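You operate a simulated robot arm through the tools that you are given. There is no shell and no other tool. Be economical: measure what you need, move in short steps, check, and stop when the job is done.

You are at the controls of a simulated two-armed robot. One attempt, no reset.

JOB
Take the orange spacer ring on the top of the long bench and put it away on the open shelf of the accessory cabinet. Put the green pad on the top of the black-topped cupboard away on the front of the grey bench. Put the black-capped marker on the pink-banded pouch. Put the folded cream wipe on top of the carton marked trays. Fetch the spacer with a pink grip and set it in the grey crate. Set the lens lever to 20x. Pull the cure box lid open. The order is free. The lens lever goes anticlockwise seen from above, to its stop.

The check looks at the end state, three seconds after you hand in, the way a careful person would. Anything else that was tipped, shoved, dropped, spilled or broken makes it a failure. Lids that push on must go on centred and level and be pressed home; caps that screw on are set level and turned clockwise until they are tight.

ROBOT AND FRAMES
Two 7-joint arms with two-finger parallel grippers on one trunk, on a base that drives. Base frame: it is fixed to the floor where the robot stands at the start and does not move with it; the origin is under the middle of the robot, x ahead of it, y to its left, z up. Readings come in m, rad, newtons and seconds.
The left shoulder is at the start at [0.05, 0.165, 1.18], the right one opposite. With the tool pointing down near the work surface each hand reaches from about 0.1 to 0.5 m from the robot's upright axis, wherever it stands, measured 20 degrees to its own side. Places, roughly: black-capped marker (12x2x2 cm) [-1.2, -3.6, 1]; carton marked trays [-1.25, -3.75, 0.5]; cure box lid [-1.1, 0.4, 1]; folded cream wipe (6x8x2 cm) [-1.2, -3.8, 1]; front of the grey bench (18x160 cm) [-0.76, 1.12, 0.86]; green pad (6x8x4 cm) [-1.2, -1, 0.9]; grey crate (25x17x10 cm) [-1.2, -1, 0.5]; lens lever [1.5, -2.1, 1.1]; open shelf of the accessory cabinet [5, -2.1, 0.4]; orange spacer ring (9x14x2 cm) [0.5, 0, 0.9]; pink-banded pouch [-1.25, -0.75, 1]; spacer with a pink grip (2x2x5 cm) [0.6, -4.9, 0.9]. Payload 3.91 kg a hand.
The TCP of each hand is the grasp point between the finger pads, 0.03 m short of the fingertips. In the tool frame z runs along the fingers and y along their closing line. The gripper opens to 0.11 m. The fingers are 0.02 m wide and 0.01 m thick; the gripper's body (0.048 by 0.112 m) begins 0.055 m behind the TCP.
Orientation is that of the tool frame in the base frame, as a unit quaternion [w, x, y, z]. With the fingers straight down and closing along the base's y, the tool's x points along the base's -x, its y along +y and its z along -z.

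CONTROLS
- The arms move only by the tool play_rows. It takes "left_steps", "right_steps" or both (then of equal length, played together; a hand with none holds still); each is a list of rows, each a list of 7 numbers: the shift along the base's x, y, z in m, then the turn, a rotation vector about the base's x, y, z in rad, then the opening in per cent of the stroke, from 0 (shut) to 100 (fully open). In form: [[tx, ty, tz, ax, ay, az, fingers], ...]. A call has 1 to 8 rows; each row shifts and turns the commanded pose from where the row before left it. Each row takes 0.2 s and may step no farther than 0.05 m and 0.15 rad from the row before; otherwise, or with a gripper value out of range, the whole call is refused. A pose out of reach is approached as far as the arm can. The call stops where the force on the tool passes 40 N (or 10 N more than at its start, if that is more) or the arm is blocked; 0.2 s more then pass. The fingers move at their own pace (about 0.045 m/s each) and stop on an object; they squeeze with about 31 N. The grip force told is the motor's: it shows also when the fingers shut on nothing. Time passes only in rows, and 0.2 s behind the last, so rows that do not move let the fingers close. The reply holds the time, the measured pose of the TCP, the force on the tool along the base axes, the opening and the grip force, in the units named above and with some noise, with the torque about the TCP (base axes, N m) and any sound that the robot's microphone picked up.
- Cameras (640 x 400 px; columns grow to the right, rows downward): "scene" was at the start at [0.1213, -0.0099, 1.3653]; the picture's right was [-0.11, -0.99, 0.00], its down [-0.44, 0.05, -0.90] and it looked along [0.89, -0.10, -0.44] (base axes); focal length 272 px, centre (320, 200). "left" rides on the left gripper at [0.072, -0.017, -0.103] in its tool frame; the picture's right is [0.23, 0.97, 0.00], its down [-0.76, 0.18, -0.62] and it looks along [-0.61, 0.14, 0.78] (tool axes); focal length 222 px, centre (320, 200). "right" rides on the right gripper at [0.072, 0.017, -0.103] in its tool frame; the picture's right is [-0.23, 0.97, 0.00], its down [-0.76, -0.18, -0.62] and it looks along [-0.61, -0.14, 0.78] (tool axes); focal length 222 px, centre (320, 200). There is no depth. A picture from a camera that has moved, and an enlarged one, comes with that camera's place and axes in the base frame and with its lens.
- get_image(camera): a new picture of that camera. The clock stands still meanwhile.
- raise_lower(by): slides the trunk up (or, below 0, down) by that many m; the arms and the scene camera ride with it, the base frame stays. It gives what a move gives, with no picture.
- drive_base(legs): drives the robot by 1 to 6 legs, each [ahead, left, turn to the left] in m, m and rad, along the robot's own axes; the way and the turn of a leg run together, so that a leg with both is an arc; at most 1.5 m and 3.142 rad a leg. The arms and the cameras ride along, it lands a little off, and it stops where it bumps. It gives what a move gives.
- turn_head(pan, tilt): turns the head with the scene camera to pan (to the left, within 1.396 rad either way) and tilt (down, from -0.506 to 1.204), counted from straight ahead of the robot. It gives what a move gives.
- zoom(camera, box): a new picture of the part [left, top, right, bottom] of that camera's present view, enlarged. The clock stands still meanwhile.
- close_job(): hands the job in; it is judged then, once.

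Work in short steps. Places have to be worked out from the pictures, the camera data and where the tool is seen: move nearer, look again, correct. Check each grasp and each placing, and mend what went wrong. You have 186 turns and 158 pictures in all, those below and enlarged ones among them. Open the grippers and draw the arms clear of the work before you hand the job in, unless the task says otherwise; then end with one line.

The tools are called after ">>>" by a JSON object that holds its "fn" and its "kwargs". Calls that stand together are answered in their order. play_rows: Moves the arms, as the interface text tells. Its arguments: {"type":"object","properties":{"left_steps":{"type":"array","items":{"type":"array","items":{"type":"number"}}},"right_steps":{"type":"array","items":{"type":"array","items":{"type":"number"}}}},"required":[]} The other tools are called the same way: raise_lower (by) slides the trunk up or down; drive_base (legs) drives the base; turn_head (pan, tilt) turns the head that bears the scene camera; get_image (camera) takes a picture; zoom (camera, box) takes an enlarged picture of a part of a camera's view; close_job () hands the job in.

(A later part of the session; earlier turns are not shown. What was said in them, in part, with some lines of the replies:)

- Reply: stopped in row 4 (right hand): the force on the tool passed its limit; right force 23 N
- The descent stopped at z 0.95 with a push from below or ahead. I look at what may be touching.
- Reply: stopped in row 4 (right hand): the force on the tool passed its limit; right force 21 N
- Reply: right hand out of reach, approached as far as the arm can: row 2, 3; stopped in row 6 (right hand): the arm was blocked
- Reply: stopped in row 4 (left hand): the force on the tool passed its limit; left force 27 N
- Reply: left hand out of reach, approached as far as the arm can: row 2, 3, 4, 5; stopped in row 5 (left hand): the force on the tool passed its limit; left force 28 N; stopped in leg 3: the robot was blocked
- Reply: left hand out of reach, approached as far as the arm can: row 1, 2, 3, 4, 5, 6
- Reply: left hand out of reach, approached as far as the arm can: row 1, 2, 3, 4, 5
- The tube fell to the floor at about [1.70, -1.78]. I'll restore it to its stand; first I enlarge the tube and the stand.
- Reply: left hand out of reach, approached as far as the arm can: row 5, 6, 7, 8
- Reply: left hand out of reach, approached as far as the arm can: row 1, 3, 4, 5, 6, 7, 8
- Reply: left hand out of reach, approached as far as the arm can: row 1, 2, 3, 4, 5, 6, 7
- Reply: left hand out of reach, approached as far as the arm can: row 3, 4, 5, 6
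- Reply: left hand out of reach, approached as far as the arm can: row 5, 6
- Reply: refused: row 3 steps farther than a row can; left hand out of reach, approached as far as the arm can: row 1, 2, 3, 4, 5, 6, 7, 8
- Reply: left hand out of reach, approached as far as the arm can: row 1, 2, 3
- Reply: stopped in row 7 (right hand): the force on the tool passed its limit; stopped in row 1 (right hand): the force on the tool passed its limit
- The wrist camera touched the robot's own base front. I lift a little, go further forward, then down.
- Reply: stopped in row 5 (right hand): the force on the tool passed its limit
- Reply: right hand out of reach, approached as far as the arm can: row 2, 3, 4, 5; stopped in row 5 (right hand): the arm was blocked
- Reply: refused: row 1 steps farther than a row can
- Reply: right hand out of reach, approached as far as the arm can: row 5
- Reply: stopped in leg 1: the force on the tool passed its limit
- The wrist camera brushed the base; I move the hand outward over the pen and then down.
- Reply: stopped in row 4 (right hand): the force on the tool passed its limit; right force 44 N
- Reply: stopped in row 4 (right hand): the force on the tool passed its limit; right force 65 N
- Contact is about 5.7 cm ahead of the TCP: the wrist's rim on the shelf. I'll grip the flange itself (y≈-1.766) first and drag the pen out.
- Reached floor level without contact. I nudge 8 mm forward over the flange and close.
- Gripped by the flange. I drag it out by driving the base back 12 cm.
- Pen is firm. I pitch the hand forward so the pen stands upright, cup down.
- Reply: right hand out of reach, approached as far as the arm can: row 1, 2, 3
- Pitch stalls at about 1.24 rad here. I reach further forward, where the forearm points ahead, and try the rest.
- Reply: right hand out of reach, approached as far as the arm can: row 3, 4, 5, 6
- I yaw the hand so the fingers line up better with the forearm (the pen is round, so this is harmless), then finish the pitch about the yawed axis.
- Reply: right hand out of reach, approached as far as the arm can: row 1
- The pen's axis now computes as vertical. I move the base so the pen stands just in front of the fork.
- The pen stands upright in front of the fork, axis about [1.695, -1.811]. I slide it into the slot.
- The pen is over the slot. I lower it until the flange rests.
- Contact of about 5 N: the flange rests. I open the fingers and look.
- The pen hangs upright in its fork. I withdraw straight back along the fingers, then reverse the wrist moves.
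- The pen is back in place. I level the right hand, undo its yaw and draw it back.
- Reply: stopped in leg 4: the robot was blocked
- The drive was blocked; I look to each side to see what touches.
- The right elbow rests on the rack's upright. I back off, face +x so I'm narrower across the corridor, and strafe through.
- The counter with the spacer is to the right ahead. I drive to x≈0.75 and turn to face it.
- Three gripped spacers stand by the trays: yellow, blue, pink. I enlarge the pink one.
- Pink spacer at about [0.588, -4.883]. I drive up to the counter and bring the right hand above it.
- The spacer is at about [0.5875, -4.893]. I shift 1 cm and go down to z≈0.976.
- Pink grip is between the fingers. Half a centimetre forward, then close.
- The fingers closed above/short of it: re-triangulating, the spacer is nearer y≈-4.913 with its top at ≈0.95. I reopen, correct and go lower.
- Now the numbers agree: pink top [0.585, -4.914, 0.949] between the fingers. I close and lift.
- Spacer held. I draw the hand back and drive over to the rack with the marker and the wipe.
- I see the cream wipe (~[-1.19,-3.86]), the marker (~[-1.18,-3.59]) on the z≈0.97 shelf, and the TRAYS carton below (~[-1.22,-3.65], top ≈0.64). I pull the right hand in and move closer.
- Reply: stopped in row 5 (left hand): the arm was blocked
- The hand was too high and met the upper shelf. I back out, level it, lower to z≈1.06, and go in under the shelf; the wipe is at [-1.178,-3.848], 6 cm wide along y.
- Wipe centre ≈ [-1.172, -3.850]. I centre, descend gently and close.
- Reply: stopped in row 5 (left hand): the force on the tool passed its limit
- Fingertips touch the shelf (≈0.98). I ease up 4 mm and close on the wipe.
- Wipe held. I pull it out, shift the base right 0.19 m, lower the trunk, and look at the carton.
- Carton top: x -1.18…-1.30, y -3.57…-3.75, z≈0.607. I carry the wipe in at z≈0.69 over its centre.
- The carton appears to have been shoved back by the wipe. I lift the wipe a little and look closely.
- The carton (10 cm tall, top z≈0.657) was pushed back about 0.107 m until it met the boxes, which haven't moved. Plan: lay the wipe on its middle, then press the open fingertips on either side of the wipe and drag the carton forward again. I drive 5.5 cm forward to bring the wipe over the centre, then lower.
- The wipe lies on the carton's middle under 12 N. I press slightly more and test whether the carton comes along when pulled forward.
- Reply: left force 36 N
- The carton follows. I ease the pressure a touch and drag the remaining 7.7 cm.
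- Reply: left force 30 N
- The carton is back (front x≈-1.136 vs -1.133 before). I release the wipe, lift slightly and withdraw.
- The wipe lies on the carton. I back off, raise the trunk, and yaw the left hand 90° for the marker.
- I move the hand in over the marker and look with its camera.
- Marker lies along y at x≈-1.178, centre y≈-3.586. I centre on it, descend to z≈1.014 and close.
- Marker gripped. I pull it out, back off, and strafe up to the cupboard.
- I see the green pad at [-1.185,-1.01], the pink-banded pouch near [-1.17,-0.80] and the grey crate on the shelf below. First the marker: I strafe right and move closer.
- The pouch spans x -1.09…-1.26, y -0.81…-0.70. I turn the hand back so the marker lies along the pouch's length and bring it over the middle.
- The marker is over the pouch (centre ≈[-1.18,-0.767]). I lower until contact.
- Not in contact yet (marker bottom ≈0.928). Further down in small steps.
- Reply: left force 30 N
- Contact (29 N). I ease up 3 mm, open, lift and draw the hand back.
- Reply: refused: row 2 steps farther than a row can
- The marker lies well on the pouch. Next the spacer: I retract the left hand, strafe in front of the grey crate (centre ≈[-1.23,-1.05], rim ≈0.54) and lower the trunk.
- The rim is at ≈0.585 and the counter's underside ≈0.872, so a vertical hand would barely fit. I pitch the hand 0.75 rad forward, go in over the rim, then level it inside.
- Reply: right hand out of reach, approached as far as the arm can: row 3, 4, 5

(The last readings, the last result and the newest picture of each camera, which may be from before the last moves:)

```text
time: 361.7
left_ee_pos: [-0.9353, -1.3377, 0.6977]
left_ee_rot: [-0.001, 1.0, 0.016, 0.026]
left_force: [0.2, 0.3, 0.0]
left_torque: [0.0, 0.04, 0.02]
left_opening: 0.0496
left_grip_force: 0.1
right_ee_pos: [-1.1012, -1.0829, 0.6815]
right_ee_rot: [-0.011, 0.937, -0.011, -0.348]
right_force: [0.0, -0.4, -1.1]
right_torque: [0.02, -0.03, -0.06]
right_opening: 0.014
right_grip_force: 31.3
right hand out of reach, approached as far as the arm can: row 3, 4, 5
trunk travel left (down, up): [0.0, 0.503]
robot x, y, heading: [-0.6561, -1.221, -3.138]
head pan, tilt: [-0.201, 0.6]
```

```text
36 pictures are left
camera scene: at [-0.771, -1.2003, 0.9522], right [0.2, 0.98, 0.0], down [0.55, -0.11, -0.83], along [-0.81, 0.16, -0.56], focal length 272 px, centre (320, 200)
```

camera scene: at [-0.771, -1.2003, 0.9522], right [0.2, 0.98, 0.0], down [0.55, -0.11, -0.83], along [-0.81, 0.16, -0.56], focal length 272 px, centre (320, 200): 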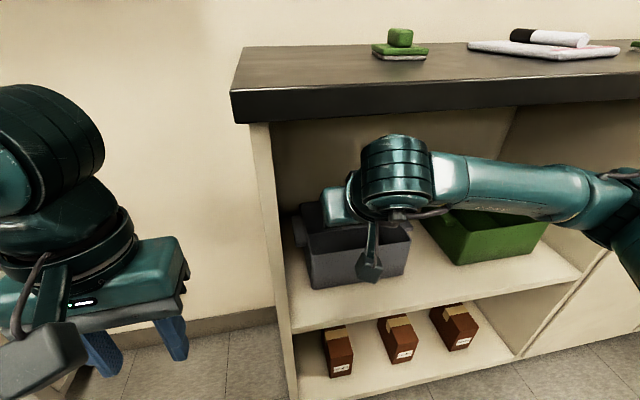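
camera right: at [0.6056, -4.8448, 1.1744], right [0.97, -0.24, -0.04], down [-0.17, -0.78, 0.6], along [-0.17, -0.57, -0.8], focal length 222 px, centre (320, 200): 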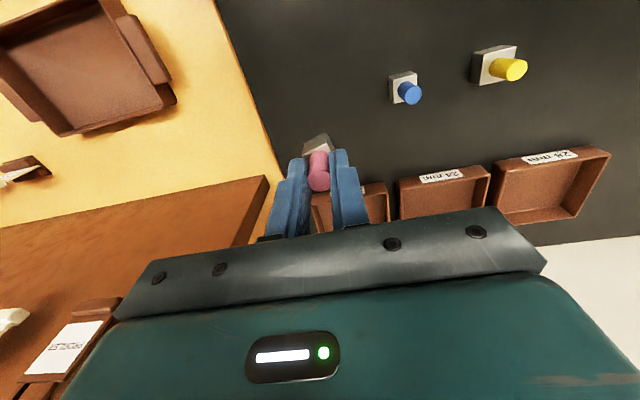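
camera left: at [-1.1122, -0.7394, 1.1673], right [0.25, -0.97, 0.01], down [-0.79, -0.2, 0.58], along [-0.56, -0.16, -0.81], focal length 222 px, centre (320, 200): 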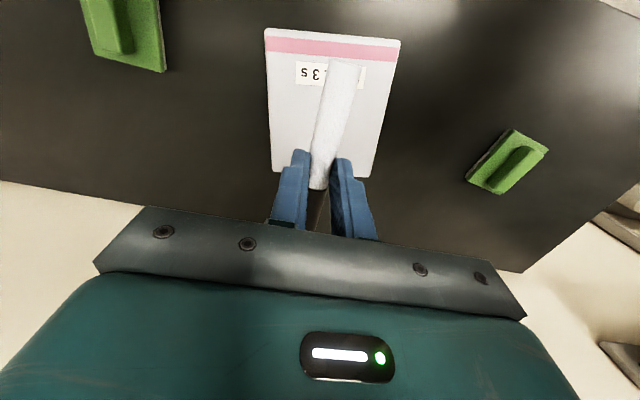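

The pitched hand hovers at the crate's rim, clear. I move in over its middle.

>>> {"fn": "play_rows", "kwargs": {"right_steps": [[-0.03, 0.012, -0.005, 0, 0, 0, 0], [-0.03, 0.012, -0.005, 0, 0, 0, 0], [-0.03, 0.01, -0.005, 0, 0, 0, 0], [-0.02, 0, 0, 0, 0, 0, 0]]}}

>>> {"fn": "get_image", "kwargs": {"camera": "right"}}

```text
time: 362.7
left_ee_pos: [-0.9352, -1.3389, 0.6982]
left_ee_rot: [-0.001, 1.0, 0.016, 0.025]
left_force: [-1.0, 0.6, -0.2]
left_torque: [0.03, -0.01, 0.0]
left_opening: 0.0496
left_grip_force: 0.0
right_ee_pos: [-1.2086, -1.0495, 0.6654]
right_ee_rot: [-0.011, 0.938, -0.012, -0.347]
right_force: [1.1, 0.3, -2.4]
right_torque: [0.04, -0.07, 0.02]
right_opening: 0.0141
right_grip_force: 30.9
trunk travel left (down, up): [0.0, 0.503]
robot x, y, heading: [-0.6585, -1.2204, -3.142]
head pan, tilt: [-0.201, 0.6]
```

```text
35 pictures are left
camera right: at [-1.0873, -1.0699, 0.6973], right [-0.2, -0.97, 0.14], down [-0.17, 0.17, 0.97], along [-0.97, 0.17, -0.19], focal length 222 px, centre (320, 200)
```

right: 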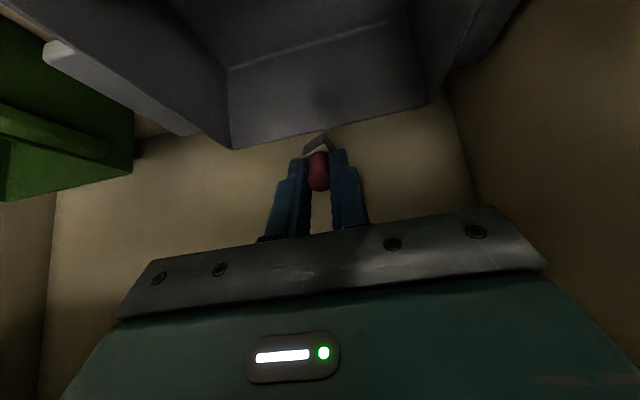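

The spacer is inside the crate outline (back rim x≈-1.29). I level the hand while lowering.

>>> {"fn": "play_rows", "kwargs": {"right_steps": [[0, 0, -0.012, 0, -0.142, 0, 0], [0, 0, -0.012, 0, -0.142, 0, 0], [0, 0, -0.012, 0, -0.142, 0, 0], [0, 0, -0.012, 0, -0.142, 0, 0], [0, 0, -0.012, 0, -0.142, 0, 0], [0, 0, -0.015, 0, 0, 0, 0]]}}

>>> {"fn": "get_image", "kwargs": {"camera": "right"}}

```text
time: 364.1
left_ee_pos: [-0.9351, -1.3398, 0.6977]
left_ee_rot: [-0.002, 1.0, 0.016, 0.026]
left_force: [0.6, -0.5, 0.1]
left_torque: [0.01, -0.01, 0.01]
left_opening: 0.0496
left_grip_force: 0.0
right_ee_pos: [-1.2087, -1.0495, 0.5909]
right_ee_rot: [-0.014, 1.0, -0.007, 0.001]
right_force: [0.5, -0.7, -0.6]
right_torque: [0.03, 0.01, 0.0]
right_opening: 0.014
right_grip_force: 31.1
trunk travel left (down, up): [0.0, 0.503]
robot x, y, heading: [-0.6572, -1.2166, -3.143]
head pan, tilt: [-0.201, 0.6]
```

```text
34 pictures are left
camera right: at [-1.1369, -1.0695, 0.6951], right [-0.24, -0.97, -0.03], down [-0.76, 0.17, 0.63], along [-0.6, 0.17, -0.78], focal length 222 px, centre (320, 200)
```

right: 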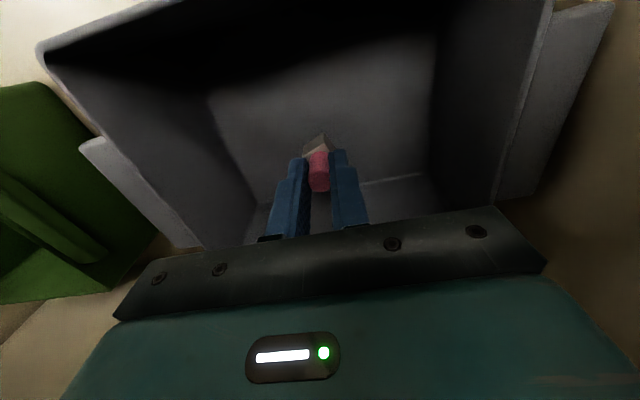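

The spacer is inside the crate, hand level. I lower until it stands on the crate floor.

>>> {"fn": "play_rows", "kwargs": {"right_steps": [[0, 0, -0.015, 0, 0, 0, 0], [0, 0, -0.012, 0, 0, 0, 0], [0, 0, -0.01, 0, 0, 0, 0], [0, 0, -0.008, 0, 0, 0, 0], [0, 0, -0.008, 0, 0, 0, 0], [0, 0, -0.006, 0, 0, 0, 0]]}}

```text
time: 365.3
left_ee_pos: [-0.9347, -1.3396, 0.6978]
left_ee_rot: [-0.001, 1.0, 0.015, 0.025]
left_force: [-0.7, 0.3, -0.5]
left_torque: [-0.02, -0.01, 0.03]
left_opening: 0.0495
left_grip_force: 0.1
right_ee_pos: [-1.2117, -1.0488, 0.5488]
right_ee_rot: [-0.013, 1.0, -0.007, -0.008]
right_force: [3.1, 1.2, 14.4]
right_torque: [0.01, -0.3, 0.03]
right_opening: 0.0139
right_grip_force: 31.5
trunk travel left (down, up): [0.0, 0.503]
robot x, y, heading: [-0.6558, -1.2193, -3.142]
head pan, tilt: [-0.201, 0.6]
stopped in row 6 (right hand): the force on the tool passed its limit (the readings are from after the stop); the commanded pose is now the measured one
```

Contact at the floor. I ease up, open, lift to clear the rim and withdraw.

>>> {"fn": "play_rows", "kwargs": {"right_steps": [[0, 0, 0.003, 0, 0, 0, 0], [0, 0, 0, 0, 0, 0, 15], [0, 0, 0, 0, 0, 0, 30], [0, 0, 0, 0, 0, 0, 35], [0, 0, 0.04, 0, 0, 0, 35], [0, 0, 0.042, 0, 0, 0, 35]]}}

>>> {"fn": "get_image", "kwargs": {"camera": "right"}}

>>> {"fn": "play_rows", "kwargs": {"right_steps": [[0.04, 0, 0, 0, 0, 0, 35], [0.045, 0, 0, 0, 0, 0, 35], [0.045, 0, 0, 0, 0, 0, 35], [0.045, 0, 0, 0, 0, 0, 35], [0.045, 0, 0.01, 0, 0, 0, 35], [0.045, 0, 0.02, 0, 0, 0, 35]]}}

```text
time: 366.7
left_ee_pos: [-0.9355, -1.3376, 0.6985]
left_ee_rot: [-0.002, 1.0, 0.015, 0.025]
left_force: [-0.1, -0.5, -0.2]
left_torque: [0.0, 0.02, 0.01]
left_opening: 0.0497
left_grip_force: 0.1
right_ee_pos: [-1.2132, -1.0468, 0.6303]
right_ee_rot: [-0.013, 1.0, -0.009, -0.006]
right_force: [0.6, 0.3, -0.1]
right_torque: [-0.01, -0.03, -0.02]
right_opening: 0.0386
right_grip_force: 0.1
trunk travel left (down, up): [0.0, 0.503]
robot x, y, heading: [-0.6581, -1.2159, -3.136]
head pan, tilt: [-0.201, 0.6]
```

```text
33 pictures are left
camera right: at [-1.1389, -1.068, 0.7333], right [-0.24, -0.97, -0.02], down [-0.75, 0.17, 0.64], along [-0.61, 0.17, -0.77], focal length 222 px, centre (320, 200)
```

right: 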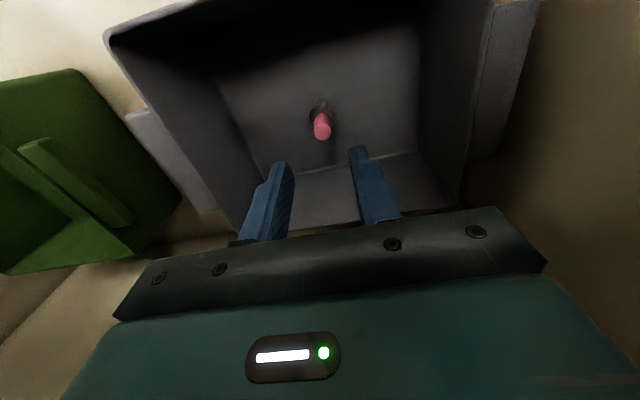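

```text
time: 368.1
left_ee_pos: [-0.9343, -1.3376, 0.6985]
left_ee_rot: [-0.001, 1.0, 0.014, 0.025]
left_force: [-0.8, -0.5, 0.0]
left_torque: [-0.02, 0.0, -0.01]
left_opening: 0.0493
left_grip_force: 0.1
right_ee_pos: [-0.9487, -1.0438, 0.6613]
right_ee_rot: [-0.013, 1.0, -0.009, -0.006]
right_force: [-0.5, -0.7, 0.4]
right_torque: [0.0, 0.02, 0.02]
right_opening: 0.0386
right_grip_force: 0.0
trunk travel left (down, up): [0.0, 0.503]
robot x, y, heading: [-0.6561, -1.219, -3.137]
head pan, tilt: [-0.201, 0.6]
```

The spacer stands in the crate. I back off, raise the trunk and position the right hand above the green pad.

>>> {"fn": "drive_base", "kwargs": {"legs": [[-0.08, 0, 0]]}}

>>> {"fn": "raise_lower", "kwargs": {"by": 0.4}}

>>> {"fn": "play_rows", "kwargs": {"right_steps": [[-0.03, 0.005, 0.02, 0, 0, 0, 60], [-0.045, 0.005, 0, 0, 0, 0, 60], [-0.045, 0.005, 0, 0, 0, 0, 60], [-0.045, 0.005, 0, 0, 0, 0, 60], [-0.04, 0.005, 0, 0, 0, 0, 60]]}}

>>> {"fn": "get_image", "kwargs": {"camera": "right"}}

```text
time: 369.2
left_ee_pos: [-0.8554, -1.3375, 0.6991]
left_ee_rot: [-0.002, 1.0, 0.016, 0.025]
left_force: [0.1, 0.4, -0.3]
left_torque: [-0.02, 0.06, 0.01]
left_opening: 0.0494
left_grip_force: 0.0
right_ee_pos: [-0.8698, -1.0449, 0.66]
right_ee_rot: [-0.014, 1.0, -0.008, -0.005]
right_force: [-0.4, -0.5, -0.2]
right_torque: [0.03, -0.01, -0.04]
right_opening: 0.0388
right_grip_force: 0.1
trunk travel left (down, up): [0.0, 0.503]
robot x, y, heading: [-0.5749, -1.221, -3.139]
head pan, tilt: [-0.201, 0.6]
```

```text
time: 373.0
left_ee_pos: [-0.8553, -1.3384, 1.0974]
left_ee_rot: [-0.002, 1.0, 0.016, 0.025]
left_force: [0.3, -0.4, -0.2]
left_torque: [0.0, -0.02, 0.03]
left_opening: 0.0492
left_grip_force: 0.2
right_ee_pos: [-0.87, -1.0454, 1.0586]
right_ee_rot: [-0.013, 1.0, -0.008, -0.004]
right_force: [0.1, 0.5, 0.5]
right_torque: [0.03, 0.04, 0.02]
right_opening: 0.0386
right_grip_force: 0.1
trunk travel left (down, up): [-0.4, 0.103]
robot x, y, heading: [-0.5781, -1.2183, -3.139]
head pan, tilt: [-0.201, 0.6]
```

```text
time: 374.2
left_ee_pos: [-0.8544, -1.3391, 1.0971]
left_ee_rot: [-0.001, 1.0, 0.015, 0.025]
left_force: [-0.3, -0.1, -0.2]
left_torque: [0.04, 0.02, 0.0]
left_opening: 0.0494
left_grip_force: 0.0
right_ee_pos: [-1.0717, -1.0213, 1.0796]
right_ee_rot: [-0.013, 1.0, -0.007, -0.005]
right_force: [-0.4, 0.7, -1.0]
right_torque: [-0.01, -0.04, 0.02]
right_opening: 0.0659
right_grip_force: 0.1
trunk travel left (down, up): [-0.4, 0.103]
robot x, y, heading: [-0.5761, -1.219, -3.138]
head pan, tilt: [-0.201, 0.6]
```

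```text
32 pictures are left
camera right: at [-0.9991, -1.0415, 1.1832], right [-0.24, -0.97, -0.02], down [-0.75, 0.17, 0.64], along [-0.61, 0.17, -0.77], focal length 222 px, centre (320, 200)
```

right: 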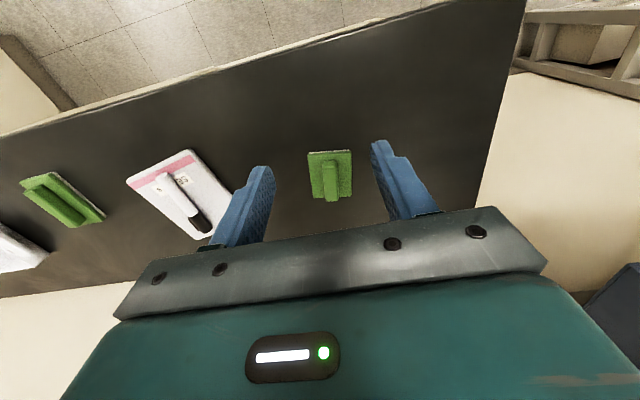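

The pad's handle lies along x at about [-1.168, -1.009]. I drive 7 cm nearer and descend over it.

>>> {"fn": "drive_base", "kwargs": {"legs": [[0.07, 0, 0]]}}

>>> {"fn": "play_rows", "kwargs": {"right_steps": [[-0.024, 0.012, -0.03, 0, 0, 0, 50], [0, 0, -0.04, 0, 0, 0, 50], [0, 0, -0.02, 0, 0, 0, 50]]}}

>>> {"fn": "get_image", "kwargs": {"camera": "right"}}

```text
time: 375.2
left_ee_pos: [-0.9249, -1.3382, 1.0983]
left_ee_rot: [-0.001, 1.0, 0.016, 0.026]
left_force: [-0.1, 0.4, -0.7]
left_torque: [0.04, 0.0, -0.02]
left_opening: 0.0495
left_grip_force: 0.1
right_ee_pos: [-1.1426, -1.02, 1.0809]
right_ee_rot: [-0.012, 1.0, -0.008, -0.006]
right_force: [-0.1, -0.1, 0.2]
right_torque: [-0.01, -0.01, 0.0]
right_opening: 0.0658
right_grip_force: 0.1
trunk travel left (down, up): [-0.4, 0.103]
robot x, y, heading: [-0.6477, -1.2193, -3.138]
head pan, tilt: [-0.201, 0.6]
```

```text
time: 376.0
left_ee_pos: [-0.9254, -1.3398, 1.0986]
left_ee_rot: [-0.001, 1.0, 0.016, 0.025]
left_force: [0.1, 0.0, -0.3]
left_torque: [0.0, 0.01, 0.04]
left_opening: 0.0496
left_grip_force: 0.1
right_ee_pos: [-1.1664, -1.0088, 0.9905]
right_ee_rot: [-0.013, 1.0, -0.008, -0.005]
right_force: [-0.1, 0.6, 0.1]
right_torque: [0.0, 0.0, -0.04]
right_opening: 0.0549
right_grip_force: 0.0
trunk travel left (down, up): [-0.4, 0.103]
robot x, y, heading: [-0.6442, -1.2136, -3.141]
head pan, tilt: [-0.201, 0.6]
```

```text
31 pictures are left
camera right: at [-1.092, -1.0295, 1.0934], right [-0.24, -0.97, -0.02], down [-0.75, 0.17, 0.64], along [-0.61, 0.17, -0.77], focal length 222 px, centre (320, 200)
```

right: 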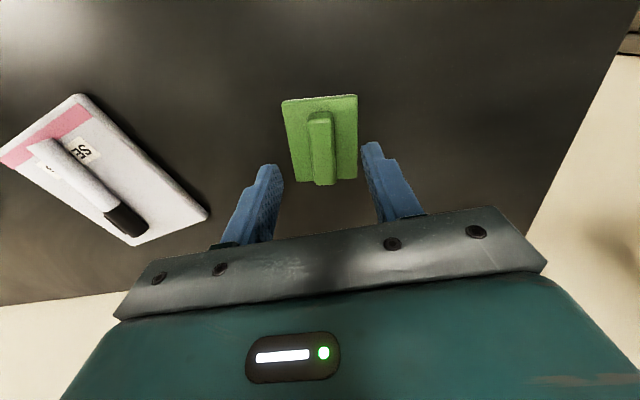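

Well aligned. I descend to z≈0.954 and close on the handle, then lift.

>>> {"fn": "play_rows", "kwargs": {"right_steps": [[0, 0, -0.02, 0, 0, 0, 50], [0, 0, -0.017, 0, 0, 0, 50], [0, 0, 0, 0, 0, 0, 0], [0, 0, 0, 0, 0, 0, 0], [0, 0, 0, 0, 0, 0, 0], [0, 0, 0, 0, 0, 0, 0], [0, 0, 0.03, 0, 0, 0, 0], [0, 0, 0.04, 0, 0, 0, 0]]}}

>>> {"fn": "get_image", "kwargs": {"camera": "right"}}

```text
time: 377.8
left_ee_pos: [-0.9246, -1.3393, 1.0984]
left_ee_rot: [-0.001, 1.0, 0.015, 0.026]
left_force: [0.1, -0.2, -0.2]
left_torque: [-0.01, 0.03, -0.03]
left_opening: 0.0496
left_grip_force: 0.1
right_ee_pos: [-1.1649, -1.0103, 1.0241]
right_ee_rot: [-0.013, 1.0, -0.009, -0.005]
right_force: [-0.6, -0.5, -0.6]
right_torque: [-0.01, -0.04, -0.01]
right_opening: 0.0186
right_grip_force: 31.7
trunk travel left (down, up): [-0.4, 0.103]
robot x, y, heading: [-0.6438, -1.2209, -3.135]
head pan, tilt: [-0.201, 0.6]
```

```text
30 pictures are left
camera right: at [-1.0909, -1.0303, 1.1263], right [-0.24, -0.97, -0.02], down [-0.75, 0.17, 0.64], along [-0.61, 0.17, -0.77], focal length 222 px, centre (320, 200)
```

right: 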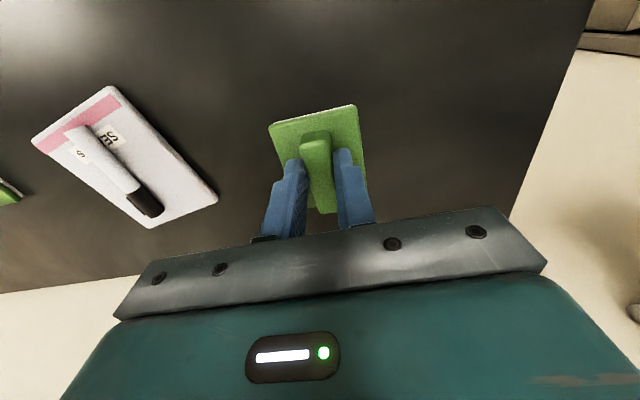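

Pad held by its handle. I draw back and go toward the grey bench, with a look on the way.

>>> {"fn": "play_rows", "kwargs": {"right_steps": [[0.045, 0, 0.02, 0, 0, 0, 0], [0.045, 0, 0.02, 0, 0, 0, 0], [0.045, 0, 0.02, 0, 0, 0, 0], [0.045, 0, 0.02, 0, 0, 0, 0], [0.04, 0, 0, 0, 0, 0, 0]]}}

>>> {"fn": "drive_base", "kwargs": {"legs": [[-0.3, 0, -0.005], [0, -1.1, 0]]}}

>>> {"fn": "turn_head", "kwargs": {"pan": -0.6, "tilt": 0.4}}

>>> {"fn": "get_image", "kwargs": {"camera": "scene"}}

```text
time: 379.0
left_ee_pos: [-0.9246, -1.3387, 1.0975]
left_ee_rot: [-0.002, 1.0, 0.017, 0.025]
left_force: [-0.8, -0.5, 0.5]
left_torque: [0.0, 0.04, -0.01]
left_opening: 0.0495
left_grip_force: 0.0
right_ee_pos: [-0.9444, -1.0095, 1.1051]
right_ee_rot: [-0.013, 1.0, -0.009, -0.006]
right_force: [0.4, -0.7, -1.1]
right_torque: [-0.02, -0.01, -0.01]
right_opening: 0.0188
right_grip_force: 31.1
trunk travel left (down, up): [-0.4, 0.103]
robot x, y, heading: [-0.6447, -1.2187, -3.139]
head pan, tilt: [-0.201, 0.6]
```

```text
time: 386.3
left_ee_pos: [-0.623, -0.232, 1.0988]
left_ee_rot: [-0.001, 1.0, 0.017, 0.026]
left_force: [0.3, 0.2, 0.4]
left_torque: [0.01, 0.0, 0.0]
left_opening: 0.0493
left_grip_force: 0.1
right_ee_pos: [-0.6457, 0.0993, 1.1045]
right_ee_rot: [-0.014, 1.0, -0.006, -0.005]
right_force: [0.3, 1.2, -1.0]
right_torque: [0.0, -0.03, -0.04]
right_opening: 0.0189
right_grip_force: 31.4
trunk travel left (down, up): [-0.4, 0.103]
robot x, y, heading: [-0.3446, -0.1106, -3.139]
head pan, tilt: [-0.201, 0.6]
```

```text
time: 387.2
left_ee_pos: [-0.6241, -0.2302, 1.0976]
left_ee_rot: [-0.001, 1.0, 0.017, 0.025]
left_force: [-0.3, 0.3, -0.2]
left_torque: [-0.02, 0.01, 0.04]
left_opening: 0.0495
left_grip_force: 0.1
right_ee_pos: [-0.6465, 0.0976, 1.1046]
right_ee_rot: [-0.013, 1.0, -0.006, -0.006]
right_force: [-0.7, -0.6, 0.6]
right_torque: [0.04, -0.05, 0.0]
right_opening: 0.0189
right_grip_force: 31.1
trunk travel left (down, up): [-0.4, 0.103]
robot x, y, heading: [-0.3442, -0.1122, -3.136]
head pan, tilt: [-0.6, 0.4]
```

```text
29 pictures are left
camera scene: at [-0.4499, -0.0576, 1.3704], right [0.56, 0.83, 0.0], down [0.32, -0.22, -0.92], along [-0.76, 0.52, -0.39], focal length 272 px, centre (320, 200)
```

scene: 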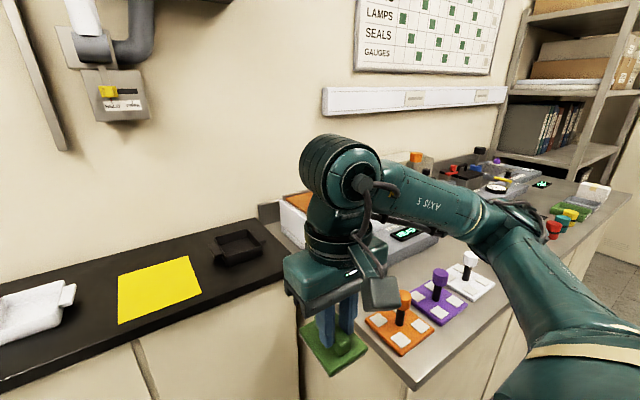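

The grey bench's front edge is at x≈-0.65; items occupy y≈0.35–0.7 and beyond 1.2. I strafe to y≈0.74 and look down at the strip between.

>>> {"fn": "drive_base", "kwargs": {"legs": [[-0.03, -0.86, 0]]}}

>>> {"fn": "turn_head", "kwargs": {"pan": -0.15, "tilt": 0.6}}

>>> {"fn": "get_image", "kwargs": {"camera": "scene"}}

```text
time: 391.7
left_ee_pos: [-0.6003, 0.6204, 1.0974]
left_ee_rot: [-0.001, 0.999, 0.021, 0.026]
left_force: [-0.5, 0.0, -0.1]
left_torque: [-0.06, 0.03, 0.0]
left_opening: 0.0497
left_grip_force: 0.0
right_ee_pos: [-0.6251, 0.9502, 1.1044]
right_ee_rot: [-0.013, 1.0, -0.003, -0.005]
right_force: [0.1, 0.5, -0.2]
right_torque: [0.01, -0.02, 0.0]
right_opening: 0.0188
right_grip_force: 31.6
trunk travel left (down, up): [-0.4, 0.103]
robot x, y, heading: [-0.3212, 0.7437, -3.129]
head pan, tilt: [-0.6, 0.4]
```

```text
time: 392.6
left_ee_pos: [-0.6008, 0.6203, 1.098]
left_ee_rot: [-0.001, 0.999, 0.021, 0.026]
left_force: [-0.3, -0.2, 0.2]
left_torque: [0.03, 0.0, -0.02]
left_opening: 0.0496
left_grip_force: 0.0
right_ee_pos: [-0.6248, 0.9504, 1.1056]
right_ee_rot: [-0.013, 1.0, -0.003, -0.006]
right_force: [0.8, 0.0, -0.2]
right_torque: [-0.03, -0.01, 0.01]
right_opening: 0.0192
right_grip_force: 31.7
trunk travel left (down, up): [-0.4, 0.103]
robot x, y, heading: [-0.3203, 0.745, -3.13]
head pan, tilt: [-0.15, 0.6]
```

```text
28 pictures are left
camera scene: at [-0.4385, 0.7562, 1.3522], right [0.14, 0.99, 0.0], down [0.56, -0.08, -0.83], along [-0.82, 0.11, -0.56], focal length 272 px, centre (320, 200)
```

scene: 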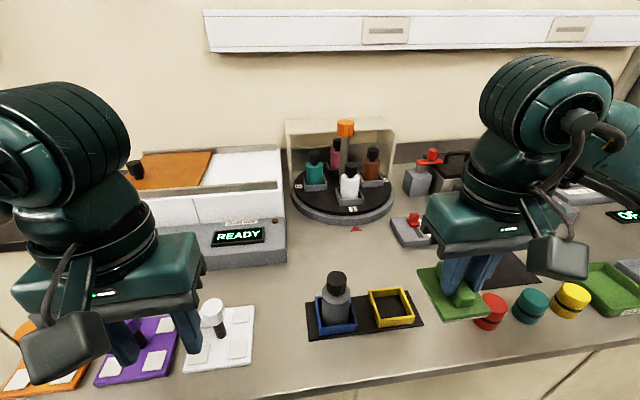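

A free gap seems to lie at y≈1.05 between the black tray (ends y≈0.99) and the red cap (starts ≈1.10). I check it with the right wrist camera.

>>> {"fn": "play_rows", "kwargs": {"right_steps": [[-0.02, 0.03, 0, 0, 0, 0, 0], [-0.02, 0.03, 0, 0, 0, 0, 0], [-0.02, 0.03, 0, 0, 0, 0, 0]]}}

>>> {"fn": "get_image", "kwargs": {"camera": "right"}}

```text
time: 393.4
left_ee_pos: [-0.6008, 0.6209, 1.0976]
left_ee_rot: [-0.002, 0.999, 0.021, 0.026]
left_force: [0.4, 0.6, 0.1]
left_torque: [0.01, -0.02, 0.01]
left_opening: 0.0495
left_grip_force: 0.1
right_ee_pos: [-0.6842, 1.044, 1.106]
right_ee_rot: [-0.013, 1.0, -0.003, -0.006]
right_force: [0.8, -0.4, -0.2]
right_torque: [0.04, -0.02, -0.02]
right_opening: 0.019
right_grip_force: 31.1
trunk travel left (down, up): [-0.4, 0.103]
robot x, y, heading: [-0.3249, 0.7447, -3.132]
head pan, tilt: [-0.15, 0.6]
```

```text
27 pictures are left
camera right: at [-0.611, 1.024, 1.2081], right [-0.23, -0.97, -0.02], down [-0.75, 0.17, 0.64], along [-0.61, 0.16, -0.77], focal length 222 px, centre (320, 200)
```

right: 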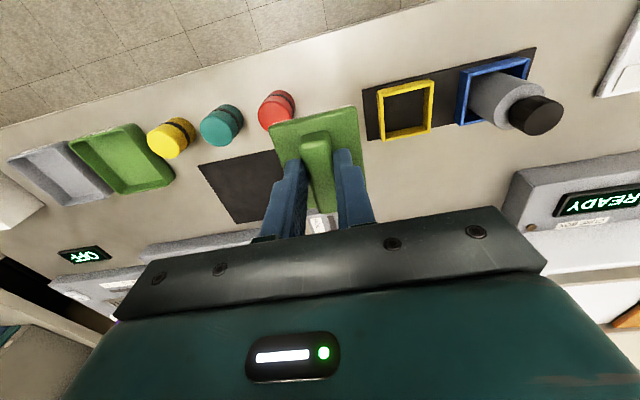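

The gap is free: tray edge y≈0.985, red cap ≥1.09, dark mat from ≈1.12. I move to [-0.76, 1.04] and lower.

>>> {"fn": "play_rows", "kwargs": {"right_steps": [[-0.038, -0.002, -0.03, 0, 0, 0, 0], [-0.038, -0.002, -0.03, 0, 0, 0, 0], [0, 0, -0.045, 0, 0, 0, 0], [0, 0, -0.045, 0, 0, 0, 0], [0, 0, -0.02, 0, 0, 0, 0]]}}

>>> {"fn": "get_image", "kwargs": {"camera": "right"}}

```text
time: 394.6
left_ee_pos: [-0.6003, 0.6203, 1.0967]
left_ee_rot: [-0.002, 0.999, 0.021, 0.025]
left_force: [-1.0, -0.6, 1.4]
left_torque: [0.02, -0.01, 0.02]
left_opening: 0.0496
left_grip_force: 0.0
right_ee_pos: [-0.762, 1.0361, 0.934]
right_ee_rot: [-0.013, 1.0, -0.003, -0.007]
right_force: [-0.2, -0.1, -0.5]
right_torque: [0.04, -0.03, -0.02]
right_opening: 0.0188
right_grip_force: 31.0
trunk travel left (down, up): [-0.4, 0.103]
robot x, y, heading: [-0.3221, 0.742, -3.13]
head pan, tilt: [-0.15, 0.6]
```

```text
26 pictures are left
camera right: at [-0.6881, 1.0162, 1.0363], right [-0.23, -0.97, -0.02], down [-0.75, 0.17, 0.64], along [-0.62, 0.16, -0.77], focal length 222 px, centre (320, 200)
```

right: 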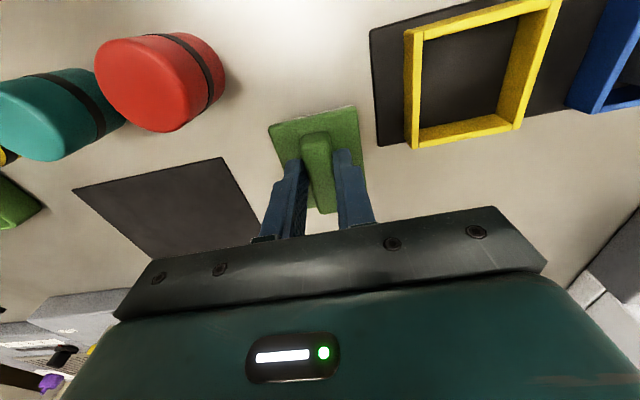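

Clear on all sides; I shift 8 mm away from the tray and lower to contact.

>>> {"fn": "play_rows", "kwargs": {"right_steps": [[0, 0.008, -0.008, 0, 0, 0, 0], [0, 0, -0.007, 0, 0, 0, 0], [0, 0, -0.006, 0, 0, 0, 0], [0, 0, -0.005, 0, 0, 0, 0], [0, 0, -0.005, 0, 0, 0, 0], [0, 0, -0.005, 0, 0, 0, 0]]}}

```text
time: 396.0
left_ee_pos: [-0.598, 0.6202, 1.1001]
left_ee_rot: [-0.002, 0.999, 0.02, 0.026]
left_force: [1.3, 0.3, 0.1]
left_torque: [-0.02, 0.0, -0.02]
left_opening: 0.0497
left_grip_force: 0.1
right_ee_pos: [-0.7614, 1.0443, 0.9045]
right_ee_rot: [-0.014, 1.0, -0.004, -0.011]
right_force: [1.9, 5.4, 38.5]
right_torque: [-0.48, -0.37, -0.06]
right_opening: 0.0192
right_grip_force: 30.8
trunk travel left (down, up): [-0.4, 0.103]
robot x, y, heading: [-0.3192, 0.7395, -3.125]
head pan, tilt: [-0.15, 0.6]
```

Contact at 0.9045. I ease up, open, lift straight and draw back, then look.

>>> {"fn": "play_rows", "kwargs": {"right_steps": [[0, 0, 0.006, 0, 0, 0, 0], [0, 0, 0, 0, 0, 0, 20], [0, 0, 0, 0, 0, 0, 40], [0, 0, 0.04, 0, 0, 0, 40], [0, 0, 0.045, 0, 0, 0, 40], [0, 0, 0.045, 0, 0, 0, 40], [0.045, 0, 0.02, 0, 0, 0, 40], [0.045, -0.01, 0.01, 0, 0, 0, 40]]}}

>>> {"fn": "get_image", "kwargs": {"camera": "scene"}}

```text
time: 397.8
left_ee_pos: [-0.6004, 0.6211, 1.0981]
left_ee_rot: [-0.002, 0.999, 0.021, 0.026]
left_force: [0.1, 0.5, 0.2]
left_torque: [0.04, -0.02, 0.01]
left_opening: 0.0497
left_grip_force: 0.0
right_ee_pos: [-0.6683, 1.033, 1.0686]
right_ee_rot: [-0.013, 1.0, -0.003, -0.005]
right_force: [0.2, 0.2, 1.2]
right_torque: [0.01, 0.01, -0.04]
right_opening: 0.044
right_grip_force: 0.0
trunk travel left (down, up): [-0.4, 0.103]
robot x, y, heading: [-0.3215, 0.7442, -3.132]
head pan, tilt: [-0.15, 0.6]
```

```text
25 pictures are left
camera scene: at [-0.4381, 0.7558, 1.3522], right [0.14, 0.99, 0.0], down [0.56, -0.08, -0.83], along [-0.82, 0.11, -0.56], focal length 272 px, centre (320, 200)
```

scene: 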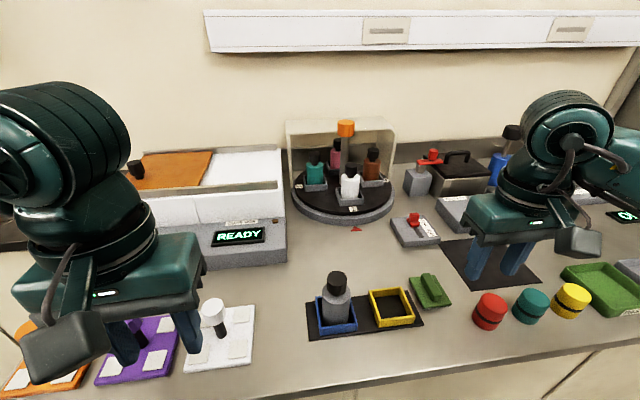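

The green pad is on the front strip. Now the cure box: I strafe left to face it and look.

>>> {"fn": "drive_base", "kwargs": {"legs": [[0, 0.3, 0]]}}

>>> {"fn": "turn_head", "kwargs": {"pan": 0.0, "tilt": 0.45}}

>>> {"fn": "get_image", "kwargs": {"camera": "scene"}}

```text
time: 399.9
left_ee_pos: [-0.5976, 0.3259, 1.097]
left_ee_rot: [-0.002, 0.999, 0.022, 0.024]
left_force: [0.8, -0.2, 0.0]
left_torque: [0.01, 0.02, 0.02]
left_opening: 0.0496
left_grip_force: 0.0
right_ee_pos: [-0.6655, 0.7393, 1.0664]
right_ee_rot: [-0.014, 1.0, -0.001, -0.005]
right_force: [-0.2, -0.1, 0.3]
right_torque: [0.01, 0.0, -0.01]
right_opening: 0.044
right_grip_force: 0.1
trunk travel left (down, up): [-0.4, 0.103]
robot x, y, heading: [-0.3175, 0.4528, -3.128]
head pan, tilt: [-0.15, 0.6]
```

```text
time: 400.6
left_ee_pos: [-0.5966, 0.3261, 1.0981]
left_ee_rot: [0.0, 0.999, 0.022, 0.025]
left_force: [0.7, 0.3, 0.5]
left_torque: [0.01, -0.04, -0.02]
left_opening: 0.0496
left_grip_force: 0.0
right_ee_pos: [-0.6661, 0.7387, 1.0662]
right_ee_rot: [-0.013, 1.0, -0.002, -0.005]
right_force: [0.6, -0.7, 0.2]
right_torque: [-0.01, 0.01, 0.02]
right_opening: 0.044
right_grip_force: 0.1
trunk travel left (down, up): [-0.4, 0.103]
robot x, y, heading: [-0.3195, 0.4504, -3.13]
head pan, tilt: [0.0, 0.45]
```

```text
24 pictures are left
camera scene: at [-0.4391, 0.4492, 1.3657], right [-0.01, 1.0, 0.0], down [0.44, 0.01, -0.9], along [-0.9, -0.01, -0.44], focal length 272 px, centre (320, 200)
```

scene: 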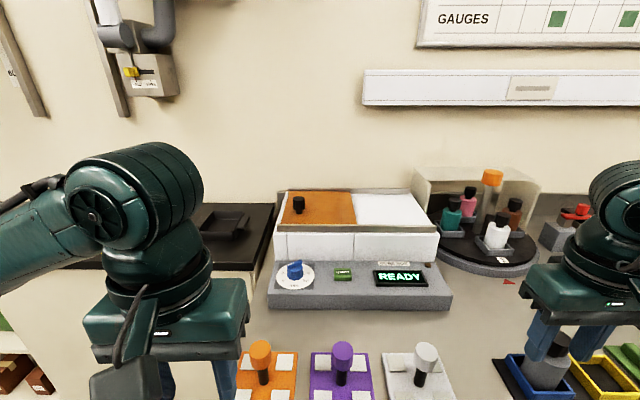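

I enlarge the cure box to understand its lid.

>>> {"fn": "zoom", "kwargs": {"camera": "scene", "box": [260, 170, 460, 320]}}

```text
2.67 times, centred on (360, 245) of scene
camera zoom: at [-0.4391, 0.4492, 1.3657], right [-0.01, 1.0, 0.0], down [0.44, 0.01, -0.9], along [-0.9, -0.01, -0.44], focal length 726 px, centre (213, 80)
```

zoom: 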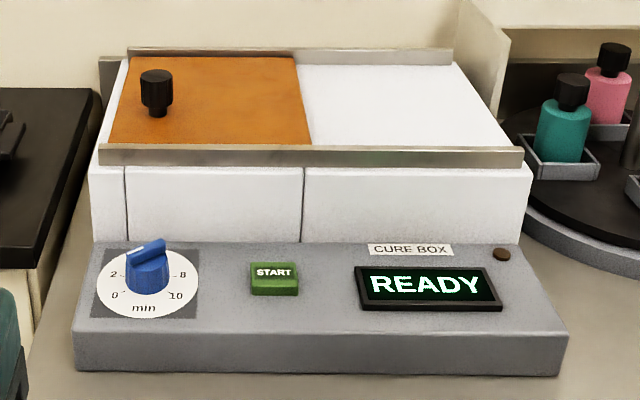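

The orange lid slides in rails running left–right; its knob ([-1.097, 0.385], z 1.00–1.05) is at the left, so it opens to the right. I reposition and bring the right hand forward, pitched.

>>> {"fn": "drive_base", "kwargs": {"legs": [[0.02, 0.22, -0.01]]}}

>>> {"fn": "play_rows", "kwargs": {"right_steps": [[-0.02, -0.01, 0.01, 0, 0.15, 0, 60], [-0.025, -0.015, 0.01, 0, 0.15, 0, 60], [-0.03, -0.015, 0.01, 0, 0.15, 0, 60], [-0.03, -0.015, 0.01, 0, 0.15, 0, 60], [-0.03, -0.015, 0.01, 0, 0.15, 0, 60], [-0.03, -0.015, 0.01, 0, 0.15, 0, 60], [-0.03, -0.015, 0.0, 0, 0.15, 0, 60], [-0.03, -0.015, 0.0, 0, 0, 0, 60]]}}

>>> {"fn": "get_image", "kwargs": {"camera": "scene"}}

```text
time: 402.2
left_ee_pos: [-0.6175, 0.1133, 1.0982]
left_ee_rot: [-0.001, 1.0, 0.015, 0.025]
left_force: [0.5, -0.6, 0.8]
left_torque: [0.02, -0.01, 0.02]
left_opening: 0.0494
left_grip_force: 0.0
right_ee_pos: [-0.6801, 0.5264, 1.0667]
right_ee_rot: [-0.013, 1.0, -0.009, -0.005]
right_force: [0.4, 0.2, -0.4]
right_torque: [0.01, 0.0, 0.01]
right_opening: 0.0438
right_grip_force: 0.0
trunk travel left (down, up): [-0.4, 0.103]
robot x, y, heading: [-0.3328, 0.235, 3.145]
head pan, tilt: [0.0, 0.45]
```

```text
time: 404.0
left_ee_pos: [-0.6167, 0.1137, 1.0988]
left_ee_rot: [-0.001, 1.0, 0.015, 0.025]
left_force: [0.1, 0.1, 0.2]
left_torque: [0.0, 0.01, -0.01]
left_opening: 0.0497
left_grip_force: 0.1
right_ee_pos: [-0.9062, 0.4103, 1.1277]
right_ee_rot: [-0.007, 0.862, -0.014, -0.506]
right_force: [0.1, 0.4, 1.3]
right_torque: [-0.01, -0.03, 0.0]
right_opening: 0.0662
right_grip_force: 0.2
trunk travel left (down, up): [-0.4, 0.103]
robot x, y, heading: [-0.34, 0.2289, 3.144]
head pan, tilt: [0.0, 0.45]
```

```text
22 pictures are left
camera scene: at [-0.4574, 0.2334, 1.3657], right [0.0, 1.0, 0.0], down [0.44, 0.0, -0.9], along [-0.9, 0.0, -0.44], focal length 272 px, centre (320, 200)
```

scene: 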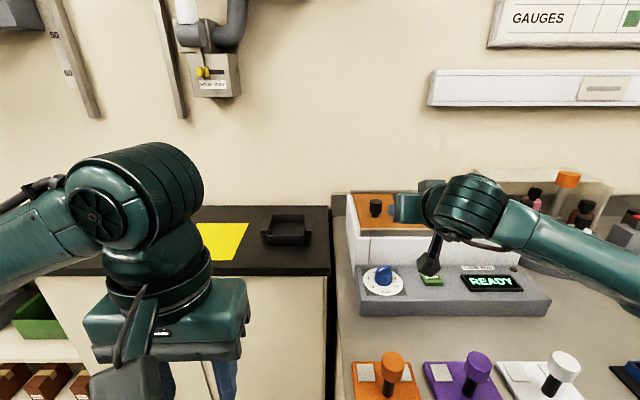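

Knob confirmed at about [-1.097, 0.382, 1.03]. I advance toward it above its top.

>>> {"fn": "play_rows", "kwargs": {"right_steps": [[-0.03, -0.014, -0.008, 0, 0, 0, 60], [-0.03, -0.014, -0.008, 0, 0, 0, 60], [-0.03, 0, -0.008, 0, 0, 0, 60], [-0.03, 0, -0.005, 0, 0, 0, 60]]}}

>>> {"fn": "get_image", "kwargs": {"camera": "right"}}

```text
time: 405.0
left_ee_pos: [-0.6153, 0.1129, 1.0978]
left_ee_rot: [-0.001, 1.0, 0.015, 0.025]
left_force: [0.5, -0.2, 0.0]
left_torque: [-0.03, 0.04, -0.01]
left_opening: 0.0498
left_grip_force: 0.1
right_ee_pos: [-1.0257, 0.3828, 1.0992]
right_ee_rot: [-0.007, 0.863, -0.013, -0.505]
right_force: [0.4, 0.2, 0.1]
right_torque: [0.0, 0.04, -0.01]
right_opening: 0.0662
right_grip_force: 0.0
trunk travel left (down, up): [-0.4, 0.103]
robot x, y, heading: [-0.335, 0.2328, 3.14]
head pan, tilt: [0.0, 0.45]
```

```text
21 pictures are left
camera right: at [-0.9001, 0.3625, 1.0867], right [-0.14, -0.97, 0.2], down [0.18, 0.17, 0.97], along [-0.97, 0.17, 0.15], focal length 222 px, centre (320, 200)
```

right: 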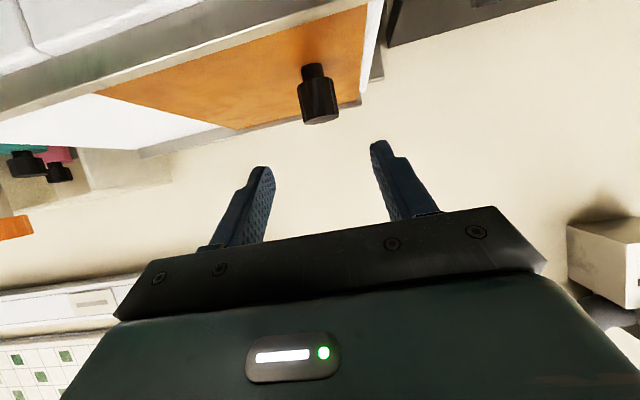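

Laterally centred. I move in and down along the fingers so they straddle the knob, then close.

>>> {"fn": "play_rows", "kwargs": {"right_steps": [[-0.02, -0.001, -0.014, 0, 0, 0, 60], [-0.02, 0, -0.014, 0, 0, 0, 60], [-0.02, 0, -0.014, 0, 0, 0, 60], [-0.002, 0, -0.008, 0, 0, 0, 60], [0, 0, 0, 0, 0, 0, 0], [0, 0, 0, 0, 0, 0, 0], [0, 0, 0, 0, 0, 0, 0], [0, 0, 0, 0, 0, 0, 0]]}}

>>> {"fn": "get_image", "kwargs": {"camera": "right"}}

```text
time: 406.8
left_ee_pos: [-0.6168, 0.1139, 1.098]
left_ee_rot: [-0.002, 1.0, 0.014, 0.025]
left_force: [0.2, 0.2, 1.0]
left_torque: [-0.03, 0.02, -0.02]
left_opening: 0.0496
left_grip_force: 0.1
right_ee_pos: [-1.0868, 0.3824, 1.0468]
right_ee_rot: [-0.007, 0.863, -0.014, -0.506]
right_force: [-0.4, -0.3, -1.5]
right_torque: [0.39, 0.07, 0.06]
right_opening: 0.0311
right_grip_force: 44.7
trunk travel left (down, up): [-0.4, 0.103]
robot x, y, heading: [-0.338, 0.233, -3.144]
head pan, tilt: [0.0, 0.45]
```

```text
20 pictures are left
camera right: at [-0.9612, 0.362, 1.0349], right [-0.14, -0.97, 0.2], down [0.18, 0.17, 0.97], along [-0.97, 0.17, 0.15], focal length 222 px, centre (320, 200)
```

right: 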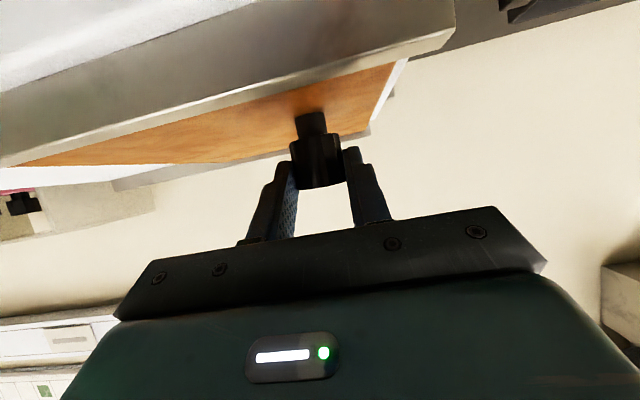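

Knob gripped (3.1 cm). I slide the lid to the right in small steps.

>>> {"fn": "play_rows", "kwargs": {"right_steps": [[0, 0.01, 0, 0, 0, 0, 0], [0, 0.02, 0, 0, 0, 0, 0], [0, 0.02, 0, 0, 0, 0, 0], [0, 0.02, 0, 0, 0, 0, 0], [0, 0.02, 0, 0, 0, 0, 0], [0, 0.02, 0, 0, 0, 0, 0]]}}

>>> {"fn": "get_image", "kwargs": {"camera": "scene"}}

```text
time: 408.2
left_ee_pos: [-0.6161, 0.1143, 1.0981]
left_ee_rot: [-0.002, 1.0, 0.015, 0.025]
left_force: [-0.3, 0.1, 0.3]
left_torque: [-0.03, -0.04, 0.0]
left_opening: 0.0494
left_grip_force: 0.1
right_ee_pos: [-1.0874, 0.4945, 1.0473]
right_ee_rot: [-0.007, 0.863, -0.015, -0.504]
right_force: [7.0, 0.2, -7.3]
right_torque: [0.55, -0.04, 0.12]
right_opening: 0.031
right_grip_force: 44.8
trunk travel left (down, up): [-0.4, 0.103]
robot x, y, heading: [-0.3395, 0.2347, 3.138]
head pan, tilt: [0.0, 0.45]
```

```text
19 pictures are left
camera scene: at [-0.4569, 0.2342, 1.3657], right [0.0, 1.0, 0.0], down [0.44, 0.0, -0.9], along [-0.9, 0.0, -0.44], focal length 272 px, centre (320, 200)
```

scene: 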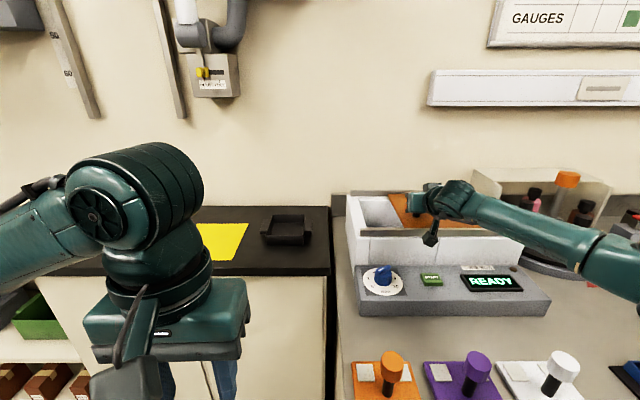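

The lid slides and the chamber is opening. I continue gently to its stop.

>>> {"fn": "play_rows", "kwargs": {"right_steps": [[0, 0.015, 0, 0, 0, 0, 0], [0, 0.015, 0, 0, 0, 0, 0], [0, 0.015, 0, 0, 0, 0, 0], [0, 0.015, 0, 0, 0, 0, 0], [0, 0.015, 0, 0, 0, 0, 0], [0, 0.01, 0, 0, 0, 0, 0], [0, 0.01, 0, 0, 0, 0, 0]]}}

>>> {"fn": "get_image", "kwargs": {"camera": "scene"}}

```text
time: 409.8
left_ee_pos: [-0.6155, 0.1127, 1.0986]
left_ee_rot: [-0.002, 1.0, 0.016, 0.025]
left_force: [0.2, 0.5, 0.4]
left_torque: [-0.01, -0.04, -0.01]
left_opening: 0.0491
left_grip_force: 0.1
right_ee_pos: [-1.0876, 0.5666, 1.0472]
right_ee_rot: [0.003, 0.863, -0.003, -0.505]
right_force: [2.2, -5.2, 1.8]
right_torque: [0.71, -0.67, 0.24]
right_opening: 0.0313
right_grip_force: 44.9
trunk travel left (down, up): [-0.4, 0.103]
robot x, y, heading: [-0.3367, 0.2336, -3.14]
head pan, tilt: [0.0, 0.45]
stopped in row 7 (right hand): the force on the tool passed its limit (the readings are from after the stop); the commanded pose is now the measured one
```

```text
18 pictures are left
camera scene: at [-0.4561, 0.2331, 1.3662], right [0.0, 1.0, 0.0], down [0.43, 0.0, -0.9], along [-0.9, 0.0, -0.43], focal length 272 px, centre (320, 200)
```

scene: 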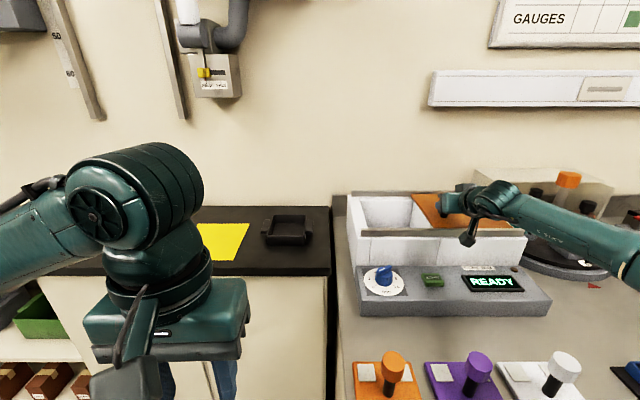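

The lid met its stop after 18 cm; the chamber is open. I release and withdraw along the fingers.

>>> {"fn": "play_rows", "kwargs": {"right_steps": [[0, 0, 0, 0, 0, 0, 30], [0, 0, 0, 0, 0, 0, 60], [0, 0, 0, 0, 0, 0, 60], [0, 0, 0.03, 0, 0, 0, 60], [0.02, 0, 0.03, 0, 0, 0, 60], [0.035, 0, 0.02, 0, 0, 0, 60], [0.04, 0, 0.01, 0, 0, 0, 60], [0.04, 0, 0, 0, 0, 0, 60]]}}

>>> {"fn": "play_rows", "kwargs": {"right_steps": [[0.03, 0, 0, 0, -0.15, 0, 50], [0.03, 0, 0, 0, -0.15, 0, 50], [0.03, 0, 0, 0, -0.15, 0, 50], [0.03, 0, 0, 0, -0.15, 0, 50], [0.03, 0, 0, 0, -0.15, 0, 50], [0.03, 0, 0, 0, -0.15, 0, 50], [0.03, 0, 0, 0, -0.15, 0, 50], [0.03, 0, 0, 0, 0, 0, 50]]}}

>>> {"fn": "zoom", "kwargs": {"camera": "scene", "box": [330, 150, 640, 400]}}

```text
time: 411.6
left_ee_pos: [-0.6153, 0.112, 1.098]
left_ee_rot: [-0.002, 1.0, 0.016, 0.026]
left_force: [-0.4, 0.5, 0.4]
left_torque: [-0.01, 0.05, 0.05]
left_opening: 0.0494
left_grip_force: 0.0
right_ee_pos: [-0.9513, 0.571, 1.1366]
right_ee_rot: [0.001, 0.863, -0.006, -0.505]
right_force: [0.3, -1.1, 0.3]
right_torque: [-0.02, -0.01, -0.01]
right_opening: 0.0661
right_grip_force: 0.0
trunk travel left (down, up): [-0.4, 0.103]
robot x, y, heading: [-0.3395, 0.2286, -3.137]
head pan, tilt: [0.0, 0.45]
```

```text
time: 413.4
left_ee_pos: [-0.6157, 0.1135, 1.0978]
left_ee_rot: [-0.001, 1.0, 0.016, 0.025]
left_force: [-0.6, 0.5, -0.1]
left_torque: [0.01, 0.02, 0.03]
left_opening: 0.0493
left_grip_force: 0.1
right_ee_pos: [-0.7129, 0.5701, 1.1375]
right_ee_rot: [0.0, 1.0, -0.005, -0.001]
right_force: [-0.2, 0.5, 0.0]
right_torque: [0.0, 0.05, -0.01]
right_opening: 0.0548
right_grip_force: 0.0
trunk travel left (down, up): [-0.4, 0.103]
robot x, y, heading: [-0.337, 0.2309, -3.138]
head pan, tilt: [0.0, 0.45]
```

```text
1.60 times, centred on (485, 275) of scene
camera zoom: at [-0.4564, 0.2334, 1.3658], right [0.0, 1.0, 0.0], down [0.43, 0.0, -0.9], along [-0.9, 0.0, -0.43], focal length 436 px, centre (56, 80)
```

zoom: 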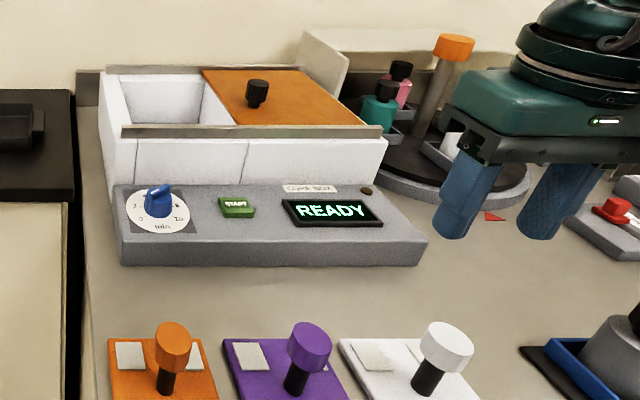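

The lid is open with the chamber clear and everything else undisturbed. I back the robot off so both arms are clear, then hand in.

>>> {"fn": "drive_base", "kwargs": {"legs": [[-0.15, 0, 0]]}}

>>> {"fn": "close_job", "kwargs": {}}

```text
time: 414.8
left_ee_pos: [-0.4647, 0.1113, 1.0985]
left_ee_rot: [-0.001, 1.0, 0.015, 0.025]
left_force: [0.1, 0.8, -0.3]
left_torque: [-0.01, 0.04, 0.03]
left_opening: 0.0494
left_grip_force: 0.1
right_ee_pos: [-0.5629, 0.5696, 1.1385]
right_ee_rot: [0.0, 1.0, -0.006, -0.004]
right_force: [0.4, 0.9, 0.2]
right_torque: [-0.01, 0.02, 0.01]
right_opening: 0.0549
right_grip_force: 0.2
trunk travel left (down, up): [-0.4, 0.103]
robot x, y, heading: [-0.1835, 0.2344, -3.144]
head pan, tilt: [0.0, 0.45]
```

```text
The job is handed in.
```

All seven tasks are done and handed in, but I knocked the suction pen by the microscope to the floor and pushed the trays carton back about 11 cm; the pen is back in its stand and the carton within about 1 cm of where it stood.
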